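You operate a simulated robot arm through the tools that you are given. There is no shell and no other tool. Be economical: measure what you need, move in short steps, check, and stop when the job is done.

Carry out the task below with a simulated robot arm. There is one attempt and no reset: what you move stays moved.

Task
Blot the water and coal notepads, then weigh the water one down with the glass paperweight.
Fine: no smudges; put the blotter back.

The check looks at the end state, three seconds after you hand in, the way a careful person would. Anything else that was tipped, shoved, dropped, spilled or broken makes it a failure.

Robot
A 6-joint arm with a two-finger parallel gripper, fixed in place. Base frame: the origin is at the foot of the arm, x ahead of it, y to its left, z up. Readings come in m, degrees, newtons and seconds.
Its first joint turns from -66.0 to 66.0 degrees. Payload 2.7 kg.
Tool frame: the origin (TCP) lies between the finger pads and is the grasp point; the fingertips stand 0.023 m ahead of it; z points along the fingers, y is the line along which they close. The gripper opens to 0.094 m. The fingers are 0.038 m wide and 0.01 m thick; the gripper's body (0.054 by 0.096 m) begins 0.039 m behind the TCP.
Orientation is that of the tool frame in the base frame, as a unit quaternion [w, x, y, z]. With the fingers straight down and closing along the base's y, the tool's x points along the base's -x, its y along +y and its z along -z.

Tools
- The arm moves only by the tool arm_command. Its argument "rows" is a list of rows, each an object of numbers (a shift or turn left out is 0, a gripper value left out holds the last): "gripper": the finger opening in m, from 0 to 0.094; "x", "y", "z": the shift along the base's x, y, z in m; "wx", "wy", "wz": the turn, a rotation vector about the base's x, y, z in degrees. In form: [{"gripper": .., "x": .., "y": .., "z": .., "wx": .., "wy": .., "wz": ..}, ...]. A call has 1 to 12 rows; each row is the pose to reach, as a shift and turn from the pose commanded when the call began. A row lasts 0.2 s, in which the tool goes at most 0.05 m and 8.6 degrees; a call with a longer step from one row to the next is refused whole, and so is a gripper value outside its range. A pose out of reach is approached as far as the arm can. The call stops where the force on the tool passes 40 N (or 10 N more than at its start, if that is more) or the arm is blocked; 0.2 s more then pass. The fingers move at their own pace (about 0.045 m/s each) and stop on an object; they squeeze with about 21 N. The grip force told is the motor's: it shows also when the fingers shut on nothing. Time passes only in rows, and 0.2 s behind the last, so rows that repeat a pose let the fingers close. It gives the time, the measured TCP pose, the force on the tool (base axes), the opening and the grip force at its end, in the units of the frame above (readings bear some noise), and new pictures: "views" is both (left out), scene, wrist or none.
- Cameras (640 x 400 px; columns grow to the right, rows downward): "scene" is fixed at [0.0548, -0.4141, 1.4076]; the picture's right is [0.92, -0.39, 0.00], its down [-0.21, -0.50, -0.84] and it looks along [0.33, 0.78, -0.54] (base axes); focal length 328 px, centre (320, 200). "wrist" rides on the gripper at [0.086, 0.016, -0.074] in the tool frame; the picture's right is [-0.18, 0.98, 0.00], its down [-0.58, -0.11, -0.81] and it looks along [-0.79, -0.15, 0.59] (tool axes); focal length 243 px, centre (320, 200). There is no depth. A picture from a camera that has moved, and an enlarged one, comes with that camera's place and axes in the base frame and with its lens.
- zoom(camera, box): a new picture of the part [left, top, right, bottom] of that camera's present view, enlarged. It takes no simulated time.
- sign_off(): hands the job in; it is judged then, once.

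Work in short steps. Places have to be worked out from the pictures, the camera data and where the tool is seen: move nearer, look again, correct. Check each grasp and each placing, and mend what went wrong. You have 120 turns and 200 pictures in all, those below and enlarged ones among them. Open the gripper and draw the arm clear of the work before you hand the job in, unless the task says otherwise; then end with one line.

The tools are called after "Emit:" as a command line: name --argument value ..., lists and objects as JSON in quotes. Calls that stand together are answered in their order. arm_command: Moves the arm, as the interface text tells. Its arguments: {"type":"object","properties":{"rows":{"type":"array"},"views":{"type":"string","enum":["both","scene","wrist","none"]}},"required":["rows"]} The other tools are called the same way: zoom (camera, box) takes an enlarged picture of a part of a camera's view; sign_off () hands the job in.

At the start:

```text
clock: 0.0
eef_pos: [0.3406, 0.2978, 1.0509]
tcp_rot: [0.0, 0.0, 1.0, 0.0]
contact_force: [-0.1, -0.3, -0.5]
opening: 0.0939
grasp_force: 0.0
```

scene: 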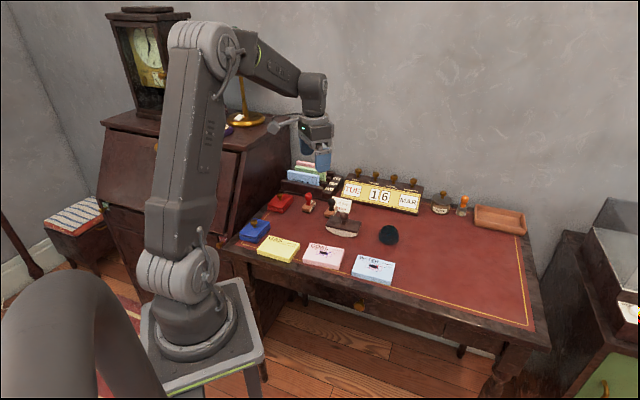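
wrist: 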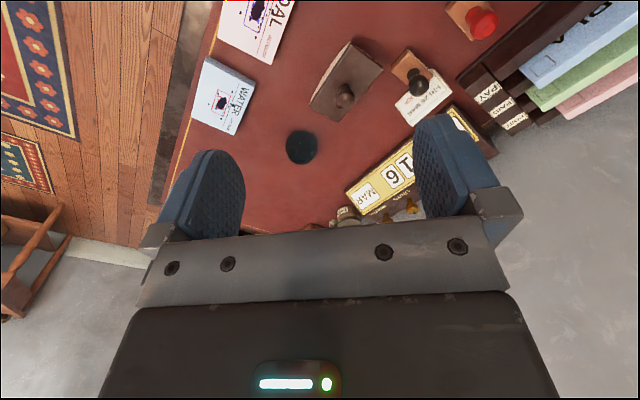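

The desk shows three notepads (mail, coal, water), a rocker blotter, and a dark round object that may be the paperweight. I'll zoom in for detail first.

Emit:
zoom --camera "scene" --box '[220, 150, 420, 290]'

Emit:
zoom --camera "wrist" --box '[170, 0, 490, 200]'

Emit:
zoom --camera "scene" --box '[400, 160, 560, 260]'

```text
2.86 times, centred on (320, 220) of scene
camera zoom: at [0.0548, -0.4141, 1.4076], right [0.92, -0.39, 0.0], down [-0.21, -0.5, -0.84], along [0.33, 0.78, -0.54], focal length 936 px, centre (320, 143)
```

zoom: 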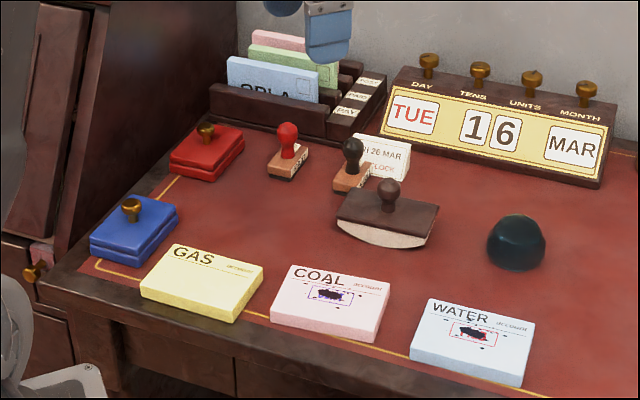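

```text
2.00 times, centred on (330, 100) of wrist
camera zoom: at [0.2553, 0.3151, 1.1238], right [0.18, 0.98, 0.0], down [0.58, -0.11, 0.81], along [0.79, -0.15, -0.59], focal length 485 px, centre (300, 400)
```

zoom: 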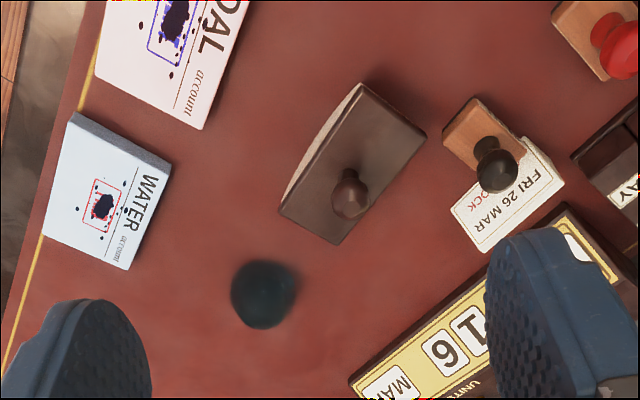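

```text
4.00 times, centred on (480, 210) of scene
camera zoom: at [0.0548, -0.4141, 1.4076], right [0.92, -0.39, 0.0], down [-0.21, -0.5, -0.84], along [0.33, 0.78, -0.54], focal length 1310 px, centre (-320, 160)
```

zoom: 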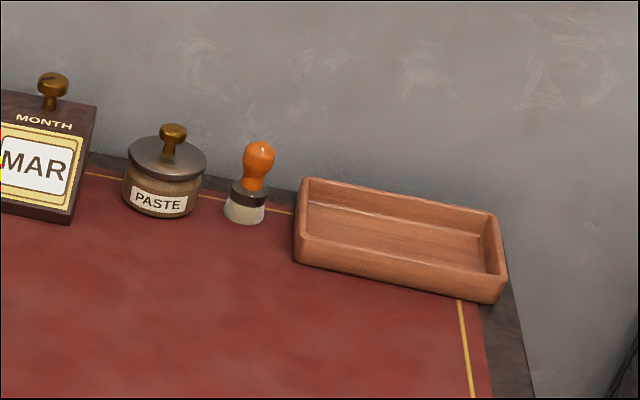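

By triangulating the two views I get the blotter knob near (0.44, 0.31, 0.83) and the water pad top near (0.44, 0.12, 0.78). That puts the desk at z≈0.76 in the readings frame, not 0.396, so I'll test this with a cautious move toward the blotter.

Emit:
arm_command --rows '[{"x": 0.02, "z": -0.03}, {"x": 0.04, "z": -0.06}, {"x": 0.06, "z": -0.08}, {"x": 0.08, "z": -0.1}, {"x": 0.08, "z": -0.1}]'

```text
clock: 1.2
eef_pos: [0.423, 0.2972, 0.9502]
tcp_rot: [0.0, 0.0, 1.0, 0.0]
contact_force: [-0.6, -0.1, -0.2]
opening: 0.094
grasp_force: 0.1
camera wrist: at [0.3358, 0.3144, 1.0234], right [0.18, 0.98, 0.0], down [0.58, -0.11, 0.81], along [0.79, -0.15, -0.59], focal length 243 px, centre (320, 200)
```

scene: 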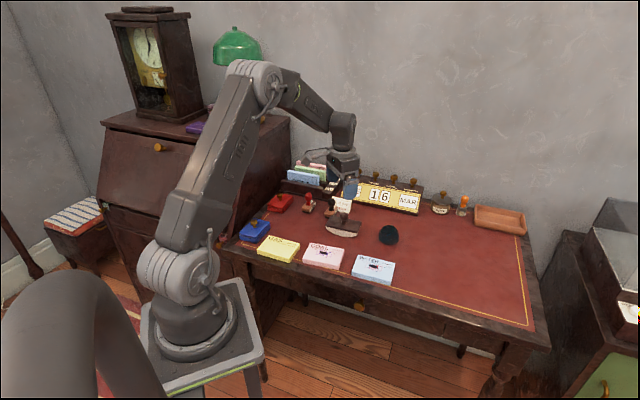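
wrist: 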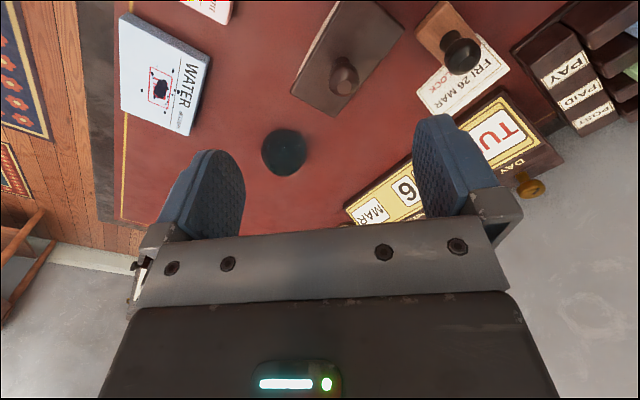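

The motion matches my geometry. The desk's long axis lies at about -40° in base axes and the blotter knob is near (0.436, 0.314). I'll turn the tool +50° so the fingers close along the blotter's long axis, and move over the knob.

Emit:
arm_command --rows '[{"x": 0.005, "y": 0.005, "wz": 8.4}, {"x": 0.01, "y": 0.01, "wz": 16.8}, {"x": 0.015, "y": 0.016, "wz": 25}, {"x": 0.015, "y": 0.016, "wz": 33.4}, {"x": 0.015, "y": 0.016, "wz": 41.8}, {"x": 0.015, "y": 0.016, "z": -0.02, "wz": 50}, {"x": 0.015, "y": 0.016, "z": -0.02, "wz": 50}]'

```text
clock: 2.8
eef_pos: [0.4362, 0.3158, 0.9308]
tcp_rot: [0.0, -0.423, 0.906, 0.0]
contact_force: [0.7, -0.8, -0.5]
opening: 0.094
grasp_force: 0.1
camera wrist: at [0.3692, 0.2595, 1.0036], right [-0.64, 0.77, 0.0], down [0.46, 0.38, 0.81], along [0.62, 0.51, -0.59], focal length 243 px, centre (320, 200)
```

scene: 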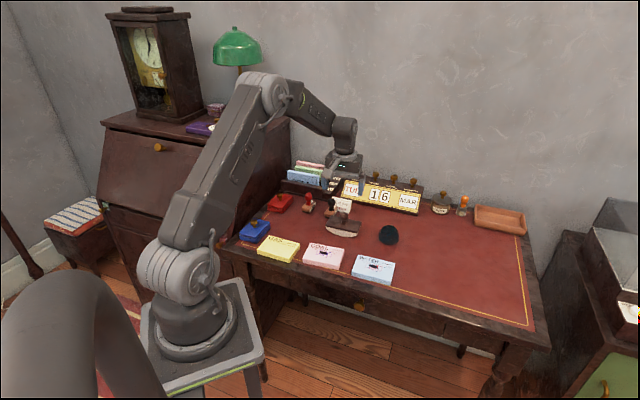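
wrist: 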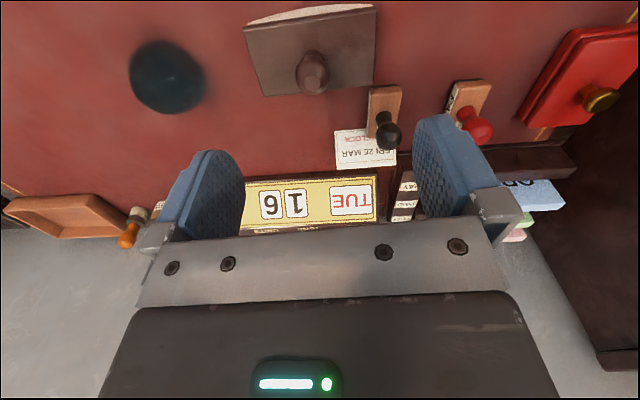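

The blotter's long axis comes out at about -43.5°, with the knob at (0.438, 0.310). I'll correct the yaw by -3.5°, centre over it and lower partway.

Emit:
arm_command --rows '[{"x": 0.002, "y": -0.005, "z": -0.01, "wz": -3.5}, {"x": 0.002, "y": -0.005, "z": -0.03, "wz": -3.5}, {"x": 0.002, "y": -0.005, "z": -0.05, "wz": -3.5}, {"x": 0.002, "y": -0.005, "z": -0.05, "wz": -3.5}]'

Emit:
zoom --camera "scene" --box '[290, 150, 410, 250]'

```text
clock: 3.8
eef_pos: [0.4383, 0.3078, 0.8804]
tcp_rot: [0.0, -0.394, 0.919, 0.001]
contact_force: [1.0, -0.7, -0.2]
opening: 0.094
grasp_force: 0.0
camera wrist: at [0.3669, 0.2572, 0.9537], right [-0.59, 0.81, 0.0], down [0.48, 0.35, 0.81], along [0.65, 0.47, -0.59], focal length 243 px, centre (320, 200)
```

scene: 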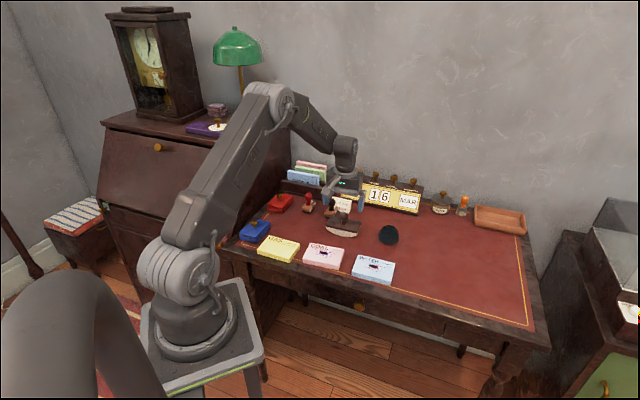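
wrist: 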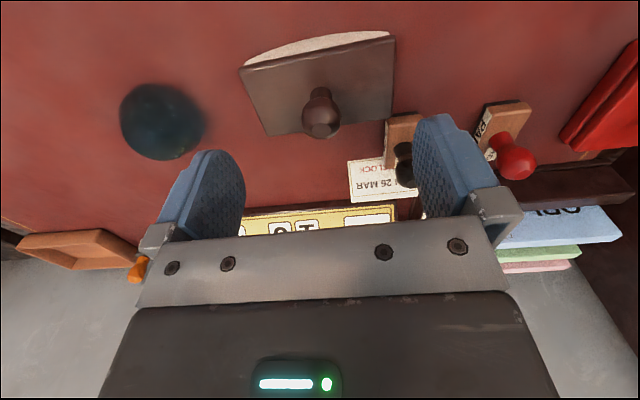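

```text
4.00 times, centred on (350, 200) of scene
camera zoom: at [0.0548, -0.4141, 1.4076], right [0.92, -0.39, 0.0], down [-0.21, -0.5, -0.84], along [0.33, 0.78, -0.54], focal length 1310 px, centre (200, 200)
```

zoom: 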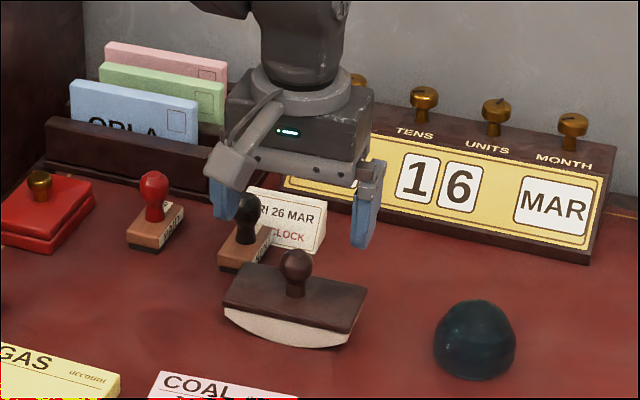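

The knob sits between the fingers at about (0.439, 0.3095), with its ball centre near z≈0.83. I'll narrow the opening to stay clear of the black stamp behind, then descend.

Emit:
arm_command --rows '[{"gripper": 0.066, "x": 0.001, "y": 0.0015}, {"gripper": 0.066, "x": 0.001, "y": 0.0015}, {"x": 0.001, "y": 0.0015, "z": -0.015}, {"x": 0.001, "y": 0.0015, "z": -0.03}, {"x": 0.001, "y": 0.0015, "z": -0.042}, {"x": 0.001, "y": 0.0015, "z": -0.052}, {"x": 0.001, "y": 0.0015, "z": -0.052}]'

Emit:
zoom --camera "scene" --box '[290, 150, 410, 250]'

```text
clock: 5.4
eef_pos: [0.4407, 0.3114, 0.8294]
tcp_rot: [0.0, -0.395, 0.919, 0.0]
contact_force: [-0.5, 0.4, -0.5]
opening: 0.0659
grasp_force: 0.0
camera wrist: at [0.3698, 0.2598, 0.9017], right [-0.59, 0.81, 0.0], down [0.48, 0.35, 0.81], along [0.65, 0.47, -0.59], focal length 243 px, centre (320, 200)
```

scene: 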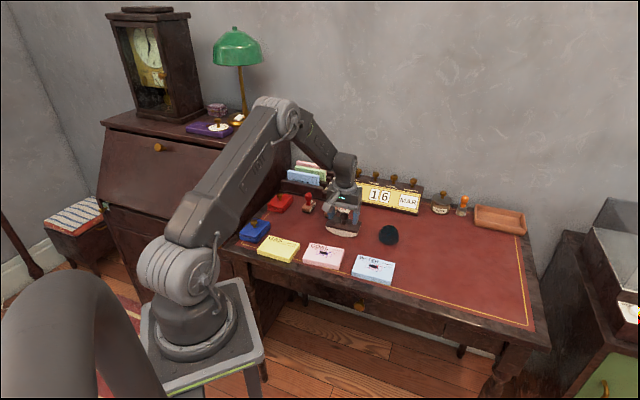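
wrist: 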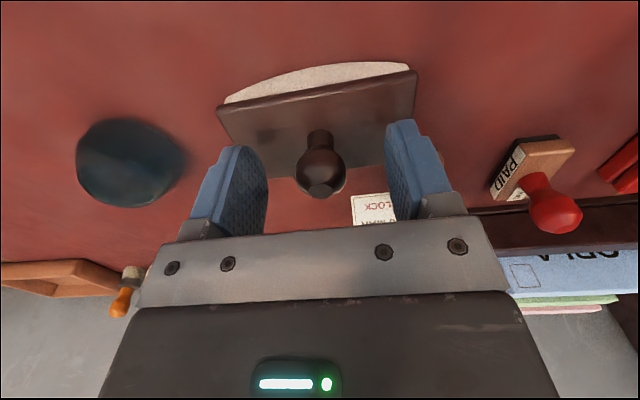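

```text
4.00 times, centred on (350, 200) of scene
camera zoom: at [0.0548, -0.4141, 1.4076], right [0.92, -0.39, 0.0], down [-0.21, -0.5, -0.84], along [0.33, 0.78, -0.54], focal length 1310 px, centre (200, 200)
```

zoom: 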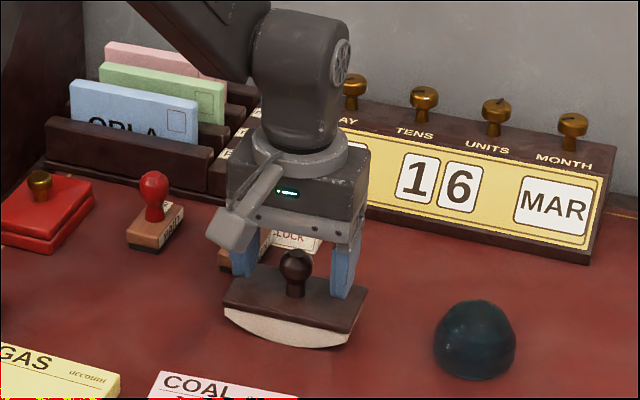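

The plate top looks a bit lower than I thought (z≈0.787), so the knob's ball centre is near 0.816. I'll drop another 10 mm and look for contact.

Emit:
arm_command --rows '[{"z": -0.005}, {"z": -0.01}, {"z": -0.01}]' --views "wrist"

Emit:
zoom --camera "scene" --box '[310, 180, 380, 245]'

```text
clock: 6.2
eef_pos: [0.4397, 0.3111, 0.8186]
tcp_rot: [0.0, -0.394, 0.919, 0.0]
contact_force: [0.1, 0.0, -0.8]
opening: 0.0662
grasp_force: 0.1
camera wrist: at [0.3692, 0.2604, 0.8917], right [-0.59, 0.81, 0.0], down [0.48, 0.35, 0.81], along [0.65, 0.47, -0.59], focal length 243 px, centre (320, 200)
```

wrist: 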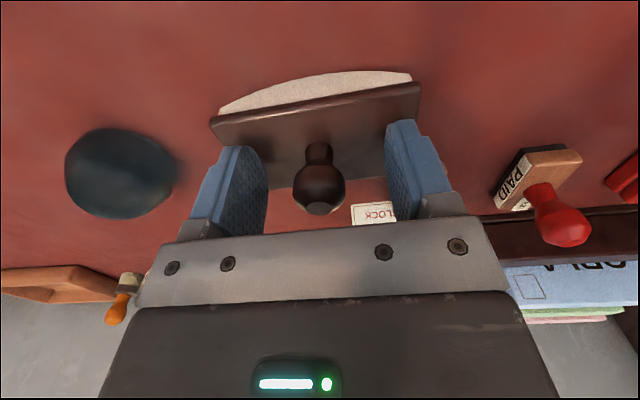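

```text
6.15 times, centred on (345, 212) of scene
camera zoom: at [0.0548, -0.4141, 1.4076], right [0.92, -0.39, 0.0], down [-0.21, -0.5, -0.84], along [0.33, 0.78, -0.54], focal length 2016 px, centre (166, 123)
```

zoom: 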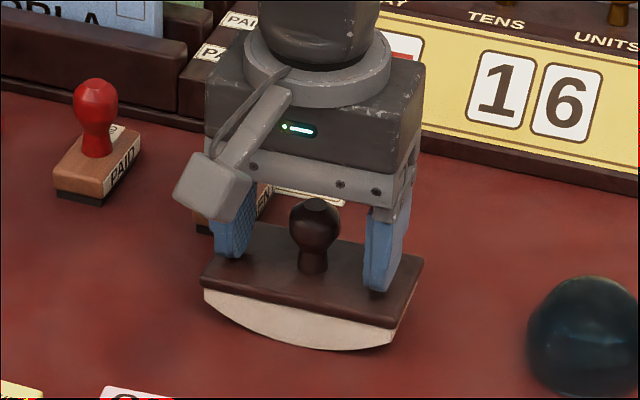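

The knob ball now lines up with the TCP and the fingertips are just above the plate. I'll close on the knob.

Emit:
arm_command --rows '[{"gripper": 0.0}, {"gripper": 0.0}, {"gripper": 0.0}, {"gripper": 0.0}, {"gripper": 0.0}]' --views "wrist"

```text
clock: 7.4
eef_pos: [0.4405, 0.3106, 0.8189]
tcp_rot: [0.0, -0.395, 0.919, -0.001]
contact_force: [0.6, 0.8, -0.7]
opening: 0.025
grasp_force: 21.3
camera wrist: at [0.3692, 0.2603, 0.8917], right [-0.59, 0.81, 0.0], down [0.48, 0.35, 0.81], along [0.65, 0.47, -0.59], focal length 243 px, centre (320, 200)
```

wrist: 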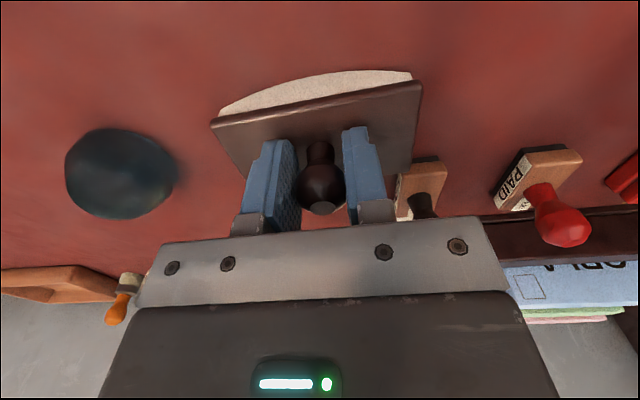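

The grip is solid at an opening of 0.025. I'll lift straight up 8 cm.

Emit:
arm_command --rows '[{"z": 0.01}, {"z": 0.025}, {"z": 0.04}, {"z": 0.06}, {"z": 0.08}, {"z": 0.08}]'

Emit:
zoom --camera "scene" --box '[260, 150, 420, 290]'

```text
clock: 8.8
eef_pos: [0.4422, 0.3117, 0.8985]
tcp_rot: [0.0, -0.394, 0.919, 0.001]
contact_force: [0.4, 0.3, -1.8]
opening: 0.0249
grasp_force: 20.6
camera wrist: at [0.3696, 0.2606, 0.9721], right [-0.59, 0.81, 0.0], down [0.48, 0.35, 0.81], along [0.65, 0.47, -0.59], focal length 243 px, centre (320, 200)
```

scene: 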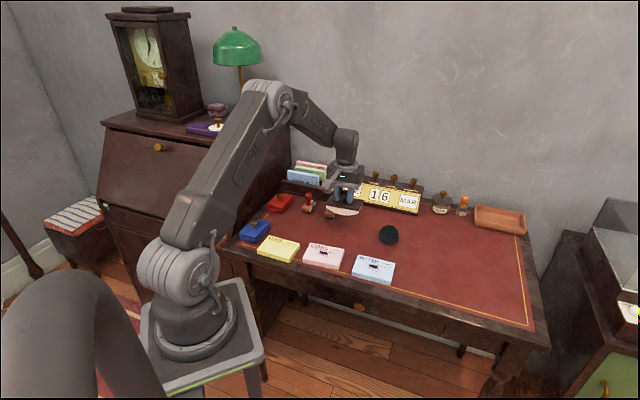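
wrist: 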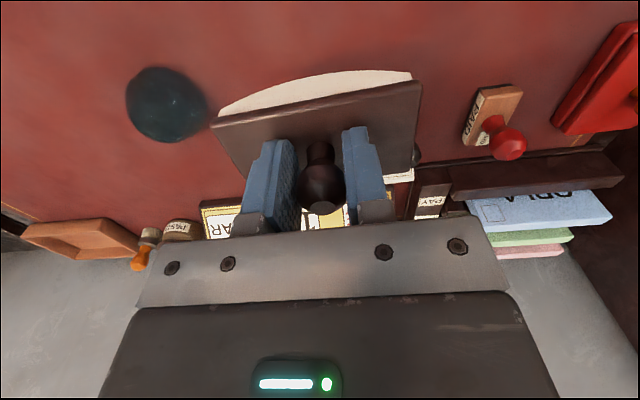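

```text
2.86 times, centred on (340, 220) of scene
camera zoom: at [0.0548, -0.4141, 1.4076], right [0.92, -0.39, 0.0], down [-0.21, -0.5, -0.84], along [0.33, 0.78, -0.54], focal length 936 px, centre (263, 143)
```

zoom: 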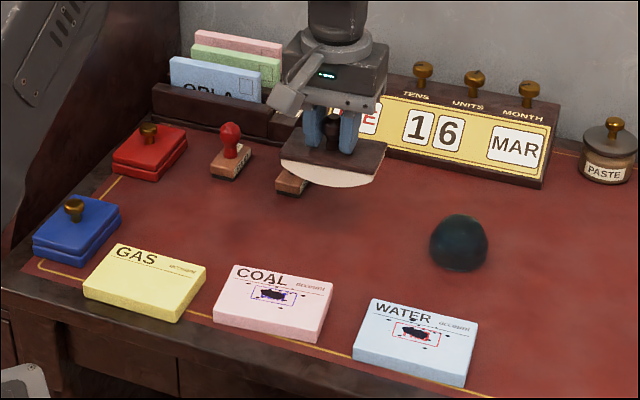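

The blotter is held level. By triangulation the water ink is at about (0.439, 0.124, 0.776) and the coal ink at about (0.337, 0.227). I'll move high over the coal pad and check with the wrist view.

Emit:
arm_command --rows '[{"x": -0.02, "y": -0.016, "z": 0.005}, {"x": -0.045, "y": -0.036, "z": 0.01}, {"x": -0.07, "y": -0.056, "z": 0.01}, {"x": -0.09, "y": -0.073, "z": 0.01}, {"x": -0.102, "y": -0.083, "z": 0.01}, {"x": -0.102, "y": -0.083, "z": 0.01}]'

Emit:
zoom --camera "scene" --box '[240, 170, 420, 290]'

```text
clock: 10.2
eef_pos: [0.3394, 0.2271, 0.91]
tcp_rot: [0.0, -0.393, 0.919, 0.0]
contact_force: [0.0, 0.7, -1.8]
opening: 0.0251
grasp_force: 20.8
camera wrist: at [0.2672, 0.1761, 0.9823], right [-0.59, 0.81, 0.0], down [0.48, 0.35, 0.81], along [0.65, 0.47, -0.59], focal length 243 px, centre (320, 200)
```

scene: 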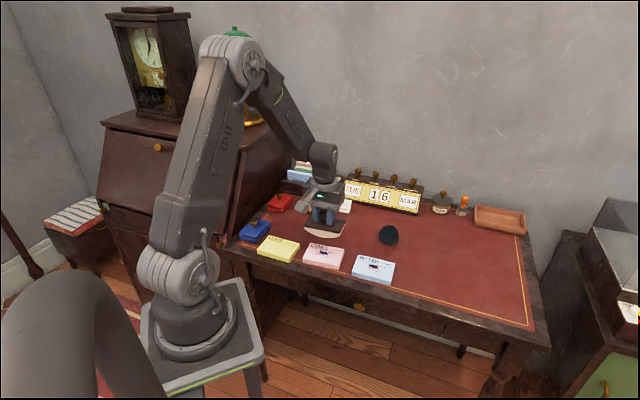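
wrist: 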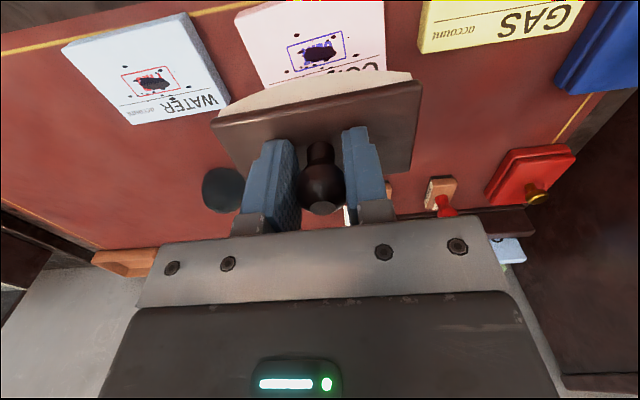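

```text
3.33 times, centred on (330, 230) of scene
camera zoom: at [0.0548, -0.4141, 1.4076], right [0.92, -0.39, 0.0], down [-0.21, -0.5, -0.84], along [0.33, 0.78, -0.54], focal length 1092 px, centre (287, 100)
```

zoom: 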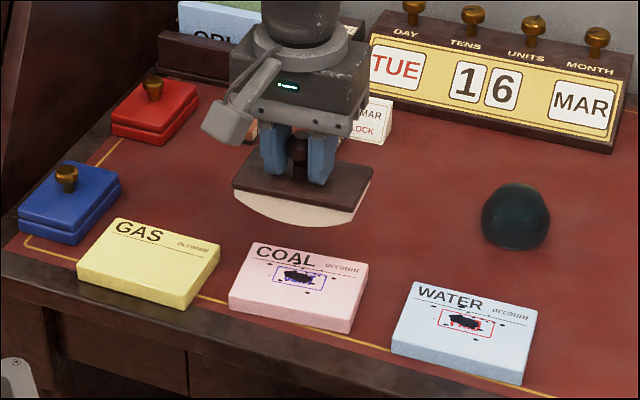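

The coal ink works out to (0.334, 0.224), and contact should come near TCP z≈0.836. I'll nudge over and descend to just above the pad.

Emit:
arm_command --rows '[{"x": -0.003, "y": -0.003, "z": -0.015}, {"x": -0.003, "y": -0.003, "z": -0.035}, {"x": -0.003, "y": -0.003, "z": -0.05}, {"x": -0.003, "y": -0.003, "z": -0.06}, {"x": -0.003, "y": -0.003, "z": -0.062}, {"x": -0.003, "y": -0.003, "z": -0.062}]' --views "wrist"

Emit:
zoom --camera "scene" --box '[280, 190, 380, 280]'

```text
clock: 11.6
eef_pos: [0.3344, 0.223, 0.8457]
tcp_rot: [0.0, -0.395, 0.918, -0.001]
contact_force: [0.8, 0.6, -2.8]
opening: 0.0252
grasp_force: 21.2
camera wrist: at [0.2639, 0.1733, 0.9198], right [-0.59, 0.81, 0.0], down [0.48, 0.35, 0.81], along [0.65, 0.47, -0.59], focal length 243 px, centre (320, 200)
```

wrist: 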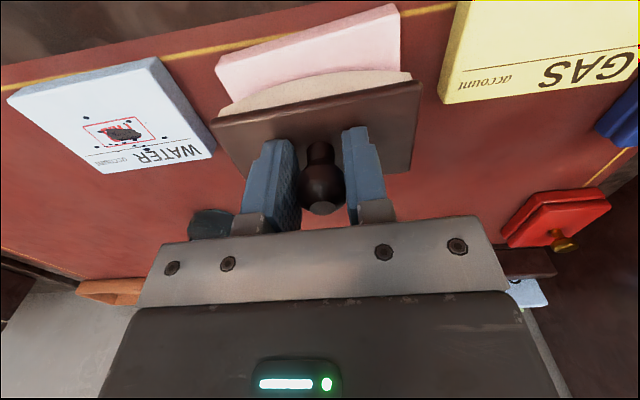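

```text
4.44 times, centred on (330, 235) of scene
camera zoom: at [0.0548, -0.4141, 1.4076], right [0.92, -0.39, 0.0], down [-0.21, -0.5, -0.84], along [0.33, 0.78, -0.54], focal length 1456 px, centre (276, 44)
```

zoom: 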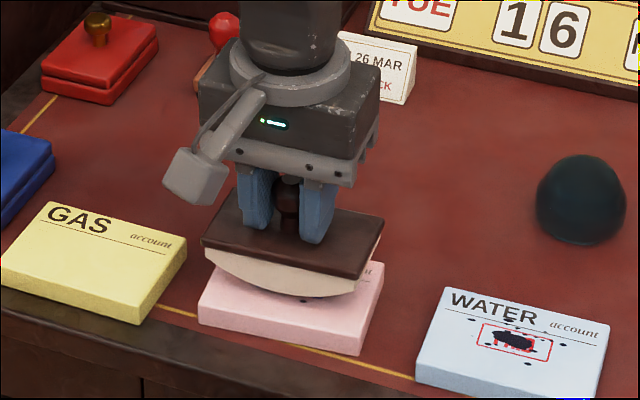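

The blotter hovers a few mm above the coal pad. I'll lower 4 mm and read the force.

Emit:
arm_command --rows '[{"z": -0.002}, {"z": -0.004}, {"z": -0.004}]' --views "none"

```text
clock: 12.4
eef_pos: [0.3348, 0.224, 0.8427]
tcp_rot: [0.0, -0.395, 0.919, 0.0]
contact_force: [-0.4, -0.3, -2.4]
opening: 0.0252
grasp_force: 21.2
```

No contact yet, so I'll lower another 3 mm.

Emit:
arm_command --rows '[{"z": -0.002}, {"z": -0.003}, {"z": -0.003}]' --views "none"

Emit:
zoom --camera "scene" --box '[300, 220, 370, 270]'

```text
clock: 13.2
eef_pos: [0.3331, 0.2254, 0.8395]
tcp_rot: [0.0, -0.395, 0.919, 0.0]
contact_force: [-0.6, 0.1, -1.8]
opening: 0.0252
grasp_force: 21.1
```

```text
8.00 times, centred on (335, 245) of scene
camera zoom: at [0.0548, -0.4141, 1.4076], right [0.92, -0.39, 0.0], down [-0.21, -0.5, -0.84], along [0.33, 0.78, -0.54], focal length 2620 px, centre (200, -160)
```

zoom: 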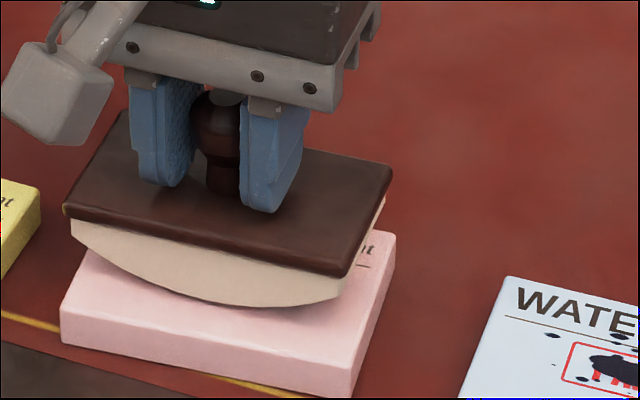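

It looks close to touching but there's no reaction force yet. I'll lower 3 mm more.

Emit:
arm_command --rows '[{"z": -0.0015}, {"z": -0.003}, {"z": -0.003}]' --views "none"

```text
clock: 14.0
eef_pos: [0.3351, 0.2253, 0.8366]
tcp_rot: [0.0, -0.395, 0.919, 0.0]
contact_force: [0.1, -0.2, -1.1]
opening: 0.025
grasp_force: 21.8
```

Still no clear contact, so I'll go down another 3 mm.

Emit:
arm_command --rows '[{"z": -0.0015}, {"z": -0.003}, {"z": -0.003}]' --views "none"

Emit:
zoom --camera "scene" --box '[300, 220, 370, 270]'

```text
clock: 14.8
eef_pos: [0.3349, 0.2248, 0.835]
tcp_rot: [0.001, -0.395, 0.919, 0.0]
contact_force: [-2.4, -0.9, 18.3]
opening: 0.0253
grasp_force: 21.0
```

```text
8.00 times, centred on (335, 245) of scene
camera zoom: at [0.0545, -0.4142, 1.4076], right [0.92, -0.39, 0.0], down [-0.21, -0.5, -0.84], along [0.33, 0.78, -0.54], focal length 2620 px, centre (200, -160)
```

zoom: 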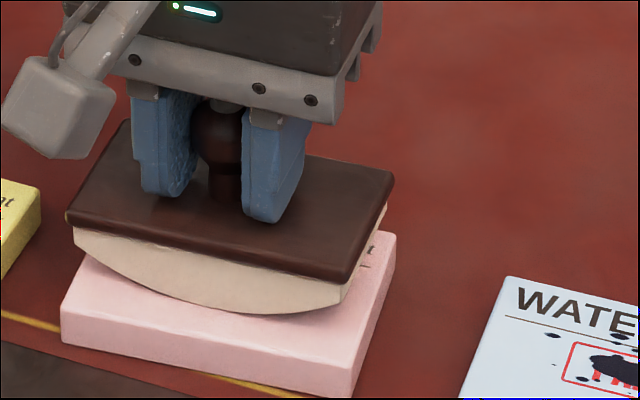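

Contact made at about 18 N, a straight press. I'll hold briefly, lift straight up and inspect the ink.

Emit:
arm_command --rows '[{"z": 0}, {"z": 0}, {"z": 0}, {"z": 0.003}, {"z": 0.01}, {"z": 0.025}, {"z": 0.045}, {"z": 0.065}, {"z": 0.076}, {"z": 0.076}]' --views "wrist"

Emit:
zoom --camera "scene" --box '[285, 220, 405, 295]'

Emit:
zoom --camera "wrist" --box '[60, 0, 440, 180]'

```text
clock: 17.0
eef_pos: [0.3336, 0.2262, 0.9104]
tcp_rot: [0.0, -0.394, 0.919, 0.0]
contact_force: [-0.2, 0.0, -3.0]
opening: 0.0249
grasp_force: 21.5
camera wrist: at [0.2631, 0.1751, 0.9831], right [-0.59, 0.81, 0.0], down [0.48, 0.35, 0.81], along [0.65, 0.47, -0.59], focal length 243 px, centre (320, 200)
```

wrist: 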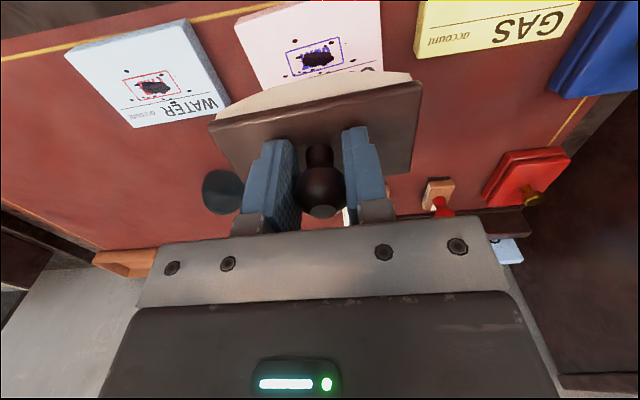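

```text
5.33 times, centred on (345, 258) of scene
camera zoom: at [0.0548, -0.4141, 1.4076], right [0.92, -0.39, 0.0], down [-0.21, -0.5, -0.84], along [0.33, 0.78, -0.54], focal length 1747 px, centre (187, -107)
```

zoom: 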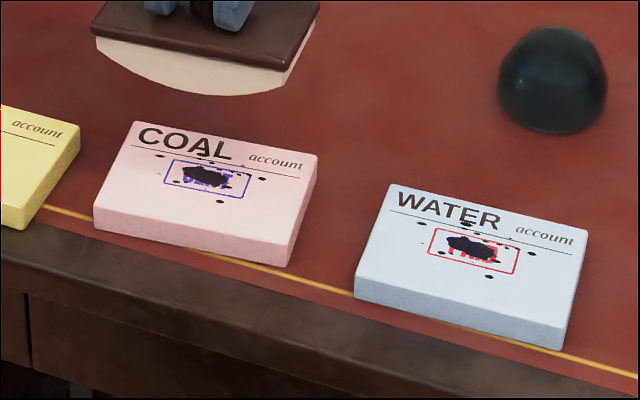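

```text
1.68 times, centred on (250, 90) of wrist
camera zoom: at [0.2631, 0.1751, 0.9831], right [-0.59, 0.81, 0.0], down [0.48, 0.35, 0.81], along [0.65, 0.47, -0.59], focal length 409 px, centre (438, 385)
```

zoom: 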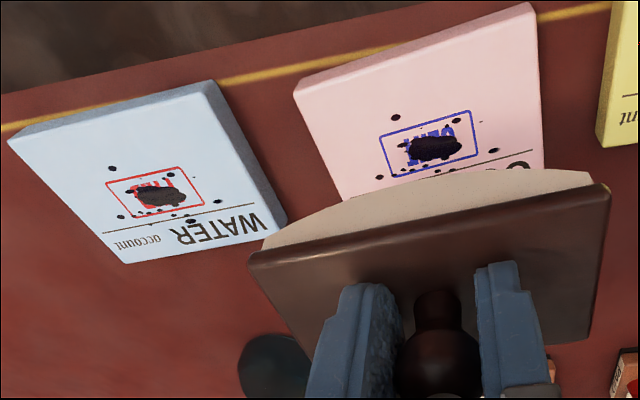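

The ink pattern looks unsmeared. I'll zoom closely on both blots to compare wet sheen.

Emit:
zoom --camera "wrist" --box '[110, 30, 380, 110]'

Emit:
zoom --camera "scene" --box '[310, 240, 390, 280]'

```text
2.37 times, centred on (245, 70) of wrist
camera zoom: at [0.2631, 0.1751, 0.9831], right [-0.59, 0.81, 0.0], down [0.48, 0.35, 0.81], along [0.65, 0.47, -0.59], focal length 575 px, centre (498, 508)
```

zoom: 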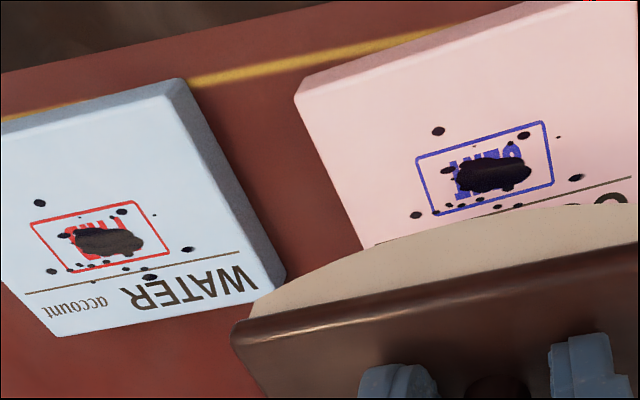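

```text
8.00 times, centred on (350, 260) of scene
camera zoom: at [0.0548, -0.4141, 1.4076], right [0.92, -0.39, 0.0], down [-0.21, -0.5, -0.84], along [0.33, 0.78, -0.54], focal length 2620 px, centre (80, -280)
```

zoom: 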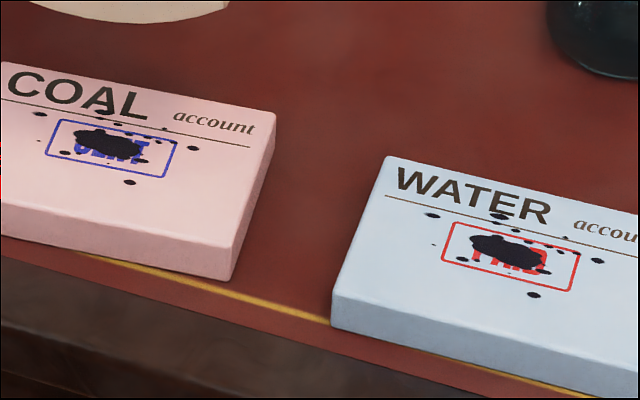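

The blot spans about ±2 cm, so a single press with a curved rocker only touches a central strip. I'll descend again and roll the rocker without slip, moving the TCP h·θ with h≈0.06 m. First, down to light contact.

Emit:
arm_command --rows '[{"z": -0.02}, {"z": -0.045}, {"z": -0.06}, {"z": -0.068}, {"z": -0.071}, {"z": -0.073}, {"z": -0.0748}, {"z": -0.0748}]' --views "none"

```text
clock: 18.8
eef_pos: [0.3345, 0.226, 0.8346]
tcp_rot: [0.0, -0.395, 0.919, 0.0]
contact_force: [0.2, -1.4, -2.3]
opening: 0.0251
grasp_force: 21.0
```

There's no force here, so the knob probably slid about 1 mm up in the grip under the first press. I'll lower another 1.5 mm.

Emit:
arm_command --rows '[{"z": -0.001}, {"z": -0.0015}, {"z": -0.0015}]' --views "none"

```text
clock: 19.6
eef_pos: [0.3336, 0.2249, 0.8342]
tcp_rot: [0.001, -0.395, 0.919, 0.0]
contact_force: [0.4, -1.1, 5.3]
opening: 0.0252
grasp_force: 21.6
```

Light contact now, around 7 N net. I'll roll to +12° and back in small steps.

Emit:
arm_command --rows '[{"wx": 1.65, "wy": 1.74, "x": 0.00182, "y": -0.00173}, {"wx": 3.3, "wy": 3.48, "x": 0.00364, "y": -0.00346, "z": 0.0001}, {"wx": 4.95, "wy": 5.22, "x": 0.00547, "y": -0.00519, "z": 0.0002}, {"wx": 6.6, "wy": 6.96, "x": 0.0073, "y": -0.00692, "z": 0.0004}, {"wx": 8.26, "wy": 8.7, "x": 0.00914, "y": -0.00867, "z": 0.0006}, {"wx": 6.6, "wy": 6.96, "x": 0.0073, "y": -0.00692, "z": 0.0004}, {"wx": 4.95, "wy": 5.22, "x": 0.00547, "y": -0.00519, "z": 0.0002}, {"wx": 3.3, "wy": 3.48, "x": 0.00364, "y": -0.00346, "z": 0.0001}, {"wx": 1.65, "wy": 1.74, "x": 0.00182, "y": -0.00173}, {}]' --views "none"

Emit:
zoom --camera "scene" --box '[300, 220, 370, 270]'

```text
clock: 21.8
eef_pos: [0.3361, 0.2236, 0.8331]
tcp_rot: [0.001, -0.394, 0.919, 0.0]
contact_force: [3.8, -1.3, 10.5]
opening: 0.0253
grasp_force: 20.8
```

```text
8.00 times, centred on (335, 245) of scene
camera zoom: at [0.0547, -0.4142, 1.4076], right [0.92, -0.39, 0.0], down [-0.21, -0.5, -0.84], along [0.33, 0.78, -0.54], focal length 2620 px, centre (200, -160)
```

zoom: 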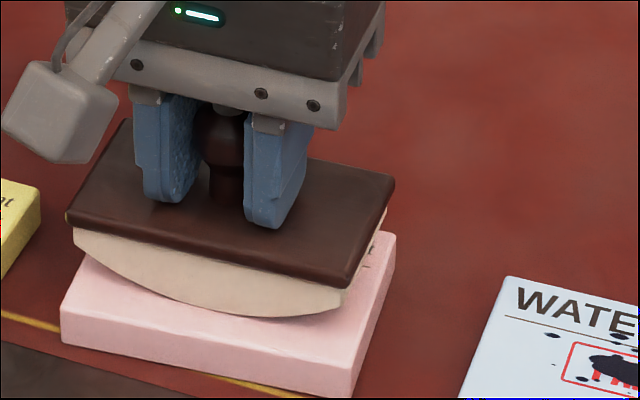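

The pad and blotter have returned to the same place in the picture, and lateral force is small. I'll roll to the other side.

Emit:
arm_command --rows '[{"wx": -1.65, "wy": -1.74, "x": -0.00182, "y": 0.00173}, {"wx": -3.3, "wy": -3.48, "x": -0.00364, "y": 0.00346, "z": 0.0001}, {"wx": -4.95, "wy": -5.22, "x": -0.00547, "y": 0.00519, "z": 0.0002}, {"wx": -6.6, "wy": -6.96, "x": -0.0073, "y": 0.00692, "z": 0.0004}, {"wx": -8.26, "wy": -8.7, "x": -0.00914, "y": 0.00867, "z": 0.0006}, {"wx": -6.6, "wy": -6.96, "x": -0.0073, "y": 0.00692, "z": 0.0004}, {"wx": -4.95, "wy": -5.22, "x": -0.00547, "y": 0.00519, "z": 0.0002}, {"wx": -3.3, "wy": -3.48, "x": -0.00364, "y": 0.00346, "z": 0.0001}, {"wx": -1.65, "wy": -1.74, "x": -0.00182, "y": 0.00173}, {}]' --views "none"

Emit:
zoom --camera "scene" --box '[300, 220, 370, 270]'

```text
clock: 24.0
eef_pos: [0.3332, 0.2249, 0.8339]
tcp_rot: [-0.001, -0.395, 0.919, 0.001]
contact_force: [-0.1, -0.8, 1.7]
opening: 0.0252
grasp_force: 20.7
```

```text
8.00 times, centred on (335, 245) of scene
camera zoom: at [0.0548, -0.4141, 1.4076], right [0.92, -0.39, 0.0], down [-0.21, -0.5, -0.84], along [0.33, 0.78, -0.54], focal length 2620 px, centre (200, -160)
```

zoom: 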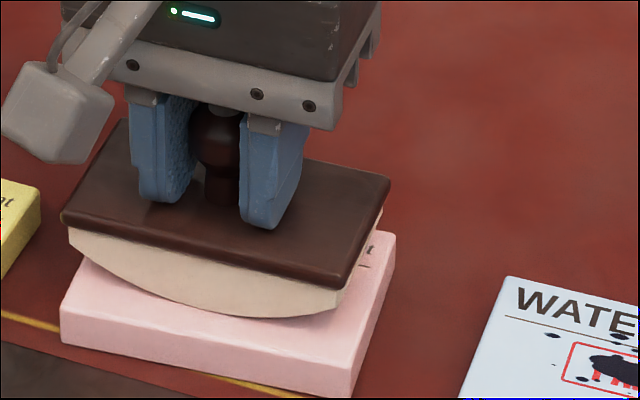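

Rolling is done with the coal pad unmoved. I'll lift straight up and inspect.

Emit:
arm_command --rows '[{"z": 0.004}, {"z": 0.012}, {"z": 0.03}, {"z": 0.05}, {"z": 0.0765}, {"z": 0.0765}]' --views "wrist"

Emit:
zoom --camera "scene" --box '[310, 240, 390, 280]'

Emit:
zoom --camera "wrist" --box '[110, 30, 380, 110]'

```text
clock: 25.4
eef_pos: [0.334, 0.2253, 0.9102]
tcp_rot: [0.0, -0.395, 0.919, 0.0]
contact_force: [-0.2, 0.1, -3.0]
opening: 0.0252
grasp_force: 21.2
camera wrist: at [0.2633, 0.1738, 0.9835], right [-0.59, 0.81, 0.0], down [0.48, 0.35, 0.81], along [0.65, 0.47, -0.59], focal length 243 px, centre (320, 200)
```

wrist: 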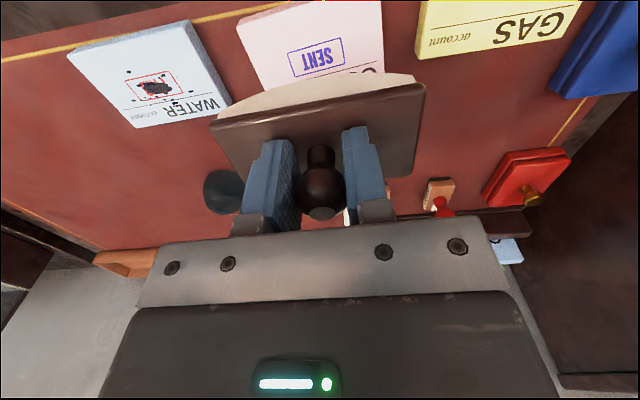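

```text
8.00 times, centred on (350, 260) of scene
camera zoom: at [0.0548, -0.4141, 1.4076], right [0.92, -0.39, 0.0], down [-0.21, -0.5, -0.84], along [0.33, 0.78, -0.54], focal length 2620 px, centre (80, -280)
```

zoom: 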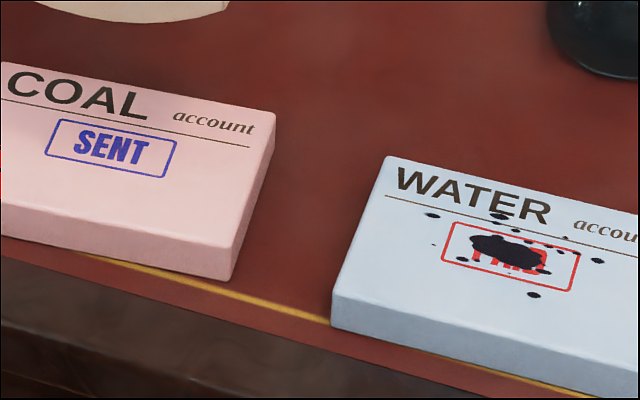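

```text
2.37 times, centred on (245, 70) of wrist
camera zoom: at [0.2633, 0.1738, 0.9835], right [-0.59, 0.81, 0.0], down [0.48, 0.35, 0.81], along [0.65, 0.47, -0.59], focal length 575 px, centre (498, 508)
```

zoom: 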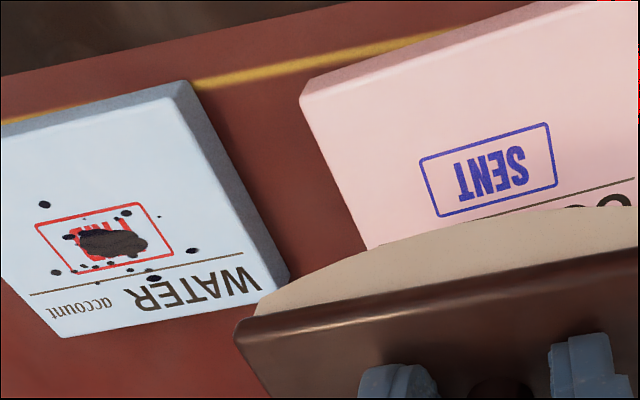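

That worked: the coal pad shows a clean "SENT". I'll move along the desk to over the water pad at the same height.

Emit:
arm_command --rows '[{"x": 0.02, "y": -0.02}, {"x": 0.045, "y": -0.045}, {"x": 0.07, "y": -0.07}, {"x": 0.09, "y": -0.09}, {"x": 0.106, "y": -0.103}, {"x": 0.106, "y": -0.103}]' --views "wrist"

Emit:
zoom --camera "scene" --box '[310, 200, 430, 290]'

```text
clock: 26.8
eef_pos: [0.4413, 0.1213, 0.9095]
tcp_rot: [-0.001, -0.395, 0.919, 0.0]
contact_force: [-0.4, -0.3, -3.3]
opening: 0.0249
grasp_force: 21.3
camera wrist: at [0.3695, 0.0698, 0.9823], right [-0.59, 0.81, 0.0], down [0.48, 0.35, 0.81], along [0.65, 0.47, -0.59], focal length 243 px, centre (320, 200)
```

wrist: 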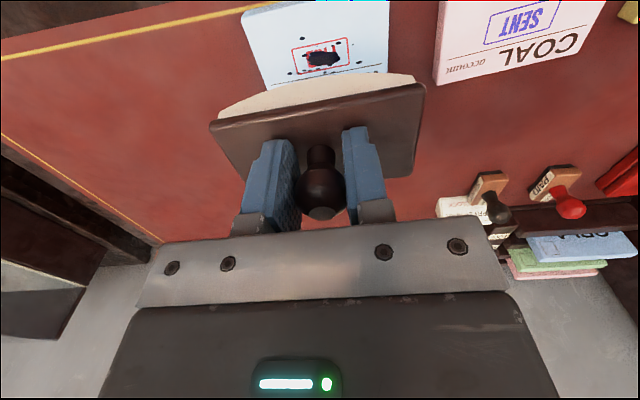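

```text
4.44 times, centred on (370, 245) of scene
camera zoom: at [0.0548, -0.4141, 1.4076], right [0.92, -0.39, 0.0], down [-0.21, -0.5, -0.84], along [0.33, 0.78, -0.54], focal length 1456 px, centre (98, 0)
```

zoom: 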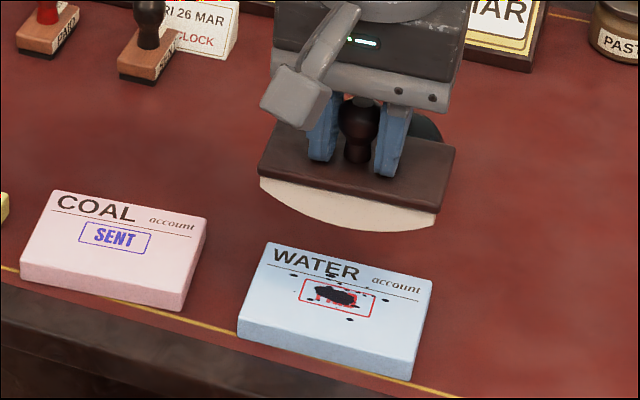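

The water ink lines up, about 3 mm toward the desk front. I'll adjust and descend straight to just above the pad.

Emit:
arm_command --rows '[{"x": -0.002, "y": -0.002, "z": -0.01}, {"x": -0.002, "y": -0.002, "z": -0.03}, {"x": -0.002, "y": -0.002, "z": -0.05}, {"x": -0.002, "y": -0.002, "z": -0.065}, {"x": -0.002, "y": -0.002, "z": -0.07}, {"x": -0.002, "y": -0.002, "z": -0.073}, {"x": -0.002, "y": -0.002, "z": -0.073}]' --views "none"

Emit:
zoom --camera "scene" --box '[340, 230, 410, 280]'

```text
clock: 28.4
eef_pos: [0.4381, 0.1191, 0.8361]
tcp_rot: [0.0, -0.396, 0.918, -0.001]
contact_force: [-0.1, 0.3, -1.9]
opening: 0.0254
grasp_force: 21.0
```

```text
8.00 times, centred on (375, 255) of scene
camera zoom: at [0.0548, -0.4141, 1.4076], right [0.92, -0.39, 0.0], down [-0.21, -0.5, -0.84], along [0.33, 0.78, -0.54], focal length 2620 px, centre (-120, -240)
```

zoom: 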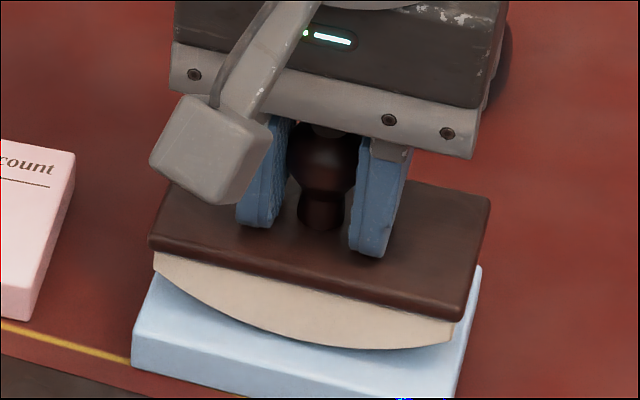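

Just above the pad. I'll lower to light contact.

Emit:
arm_command --rows '[{"z": -0.001}, {"z": -0.002}, {"z": -0.0032}, {"z": -0.0032}]' --views "none"

```text
clock: 29.4
eef_pos: [0.4387, 0.1192, 0.8338]
tcp_rot: [0.0, -0.394, 0.919, -0.001]
contact_force: [-0.6, 1.0, -2.3]
opening: 0.025
grasp_force: 20.9
```

Not touching yet, so 1.5 mm more.

Emit:
arm_command --rows '[{"z": -0.0007}, {"z": -0.0015}, {"z": -0.0015}]' --views "none"

```text
clock: 30.2
eef_pos: [0.4394, 0.1195, 0.8327]
tcp_rot: [0.001, -0.395, 0.919, 0.001]
contact_force: [-2.6, -1.5, 8.7]
opening: 0.0248
grasp_force: 21.2
```

Contact at about 11 N net. I'll roll to +12° and back.

Emit:
arm_command --rows '[{"wx": 1.65, "wy": 1.74, "x": 0.00182, "y": -0.00173}, {"wx": 3.3, "wy": 3.48, "x": 0.00364, "y": -0.00346, "z": 0.0001}, {"wx": 4.95, "wy": 5.22, "x": 0.00547, "y": -0.00519, "z": 0.0002}, {"wx": 6.6, "wy": 6.96, "x": 0.0073, "y": -0.00692, "z": 0.0004}, {"wx": 8.26, "wy": 8.7, "x": 0.00914, "y": -0.00867, "z": 0.0006}, {"wx": 6.6, "wy": 6.96, "x": 0.0073, "y": -0.00692, "z": 0.0004}, {"wx": 4.95, "wy": 5.22, "x": 0.00547, "y": -0.00519, "z": 0.0002}, {"wx": 3.3, "wy": 3.48, "x": 0.00364, "y": -0.00346, "z": 0.0001}, {"wx": 1.65, "wy": 1.74, "x": 0.00182, "y": -0.00173}, {}]' --views "none"

```text
clock: 32.4
eef_pos: [0.4391, 0.12, 0.8335]
tcp_rot: [0.002, -0.395, 0.919, -0.001]
contact_force: [6.0, -2.8, 20.3]
opening: 0.0251
grasp_force: 20.8
```

Force is about 20 N with a small lateral component, so I'll ease up slightly while rolling to the other side.

Emit:
arm_command --rows '[{"wx": -1.65, "wy": -1.74, "x": -0.00182, "y": 0.00173, "z": 0.0002}, {"wx": -3.3, "wy": -3.48, "x": -0.00364, "y": 0.00346, "z": 0.0003}, {"wx": -4.95, "wy": -5.22, "x": -0.00547, "y": 0.00519, "z": 0.0004}, {"wx": -6.6, "wy": -6.96, "x": -0.0073, "y": 0.00692, "z": 0.0006}, {"wx": -8.26, "wy": -8.7, "x": -0.00914, "y": 0.00867, "z": 0.0007}, {"wx": -6.6, "wy": -6.96, "x": -0.0073, "y": 0.00692, "z": 0.0005}, {"wx": -4.95, "wy": -5.22, "x": -0.00547, "y": 0.00519, "z": 0.0003}, {"wx": -3.3, "wy": -3.48, "x": -0.00364, "y": 0.00346, "z": 0.0001}, {"wx": -1.65, "wy": -1.74, "x": -0.00182, "y": 0.00173}, {}]' --views "none"

```text
clock: 34.6
eef_pos: [0.4386, 0.1197, 0.8327]
tcp_rot: [0.002, -0.394, 0.919, 0.0]
contact_force: [-3.8, -0.9, 27.7]
opening: 0.0249
grasp_force: 21.3
```

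Rolling is finished. I'll lift straight up and check the water pad.

Emit:
arm_command --rows '[{"z": 0.002}, {"z": 0.006}, {"z": 0.015}, {"z": 0.04}, {"z": 0.065}, {"z": 0.085}, {"z": 0.085}]' --views "wrist"

Emit:
zoom --camera "scene" --box '[300, 190, 420, 290]'

Emit:
zoom --camera "wrist" --box '[200, 0, 440, 150]'

```text
clock: 36.2
eef_pos: [0.4385, 0.1198, 0.918]
tcp_rot: [0.0, -0.394, 0.919, 0.0]
contact_force: [-0.4, -0.5, -1.6]
opening: 0.0252
grasp_force: 21.3
camera wrist: at [0.3666, 0.0694, 0.9908], right [-0.59, 0.81, 0.0], down [0.48, 0.35, 0.81], along [0.65, 0.47, -0.59], focal length 243 px, centre (320, 200)
```

wrist: 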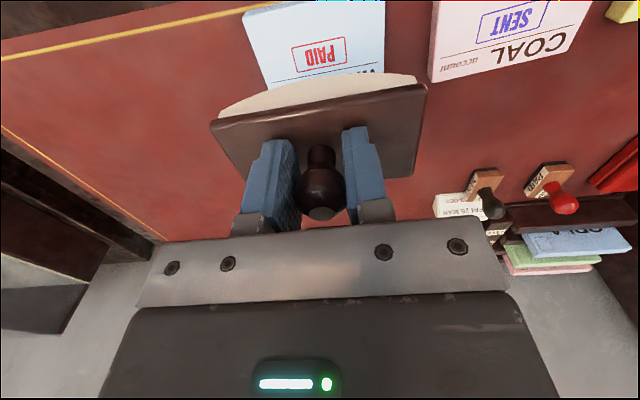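

```text
4.00 times, centred on (360, 240) of scene
camera zoom: at [0.0548, -0.4141, 1.4076], right [0.92, -0.39, 0.0], down [-0.21, -0.5, -0.84], along [0.33, 0.78, -0.54], focal length 1310 px, centre (160, 40)
```

zoom: 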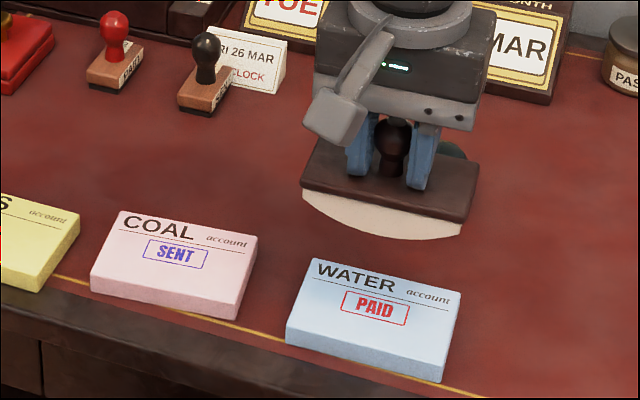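

```text
2.67 times, centred on (320, 75) of wrist
camera zoom: at [0.3666, 0.0694, 0.9908], right [-0.59, 0.81, 0.0], down [0.48, 0.35, 0.81], along [0.65, 0.47, -0.59], focal length 647 px, centre (320, 533)
```

zoom: 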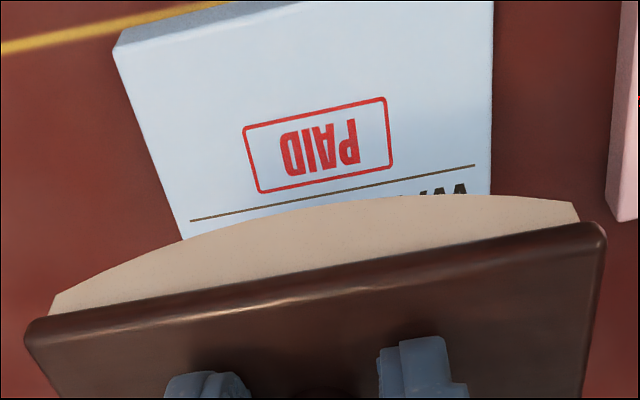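

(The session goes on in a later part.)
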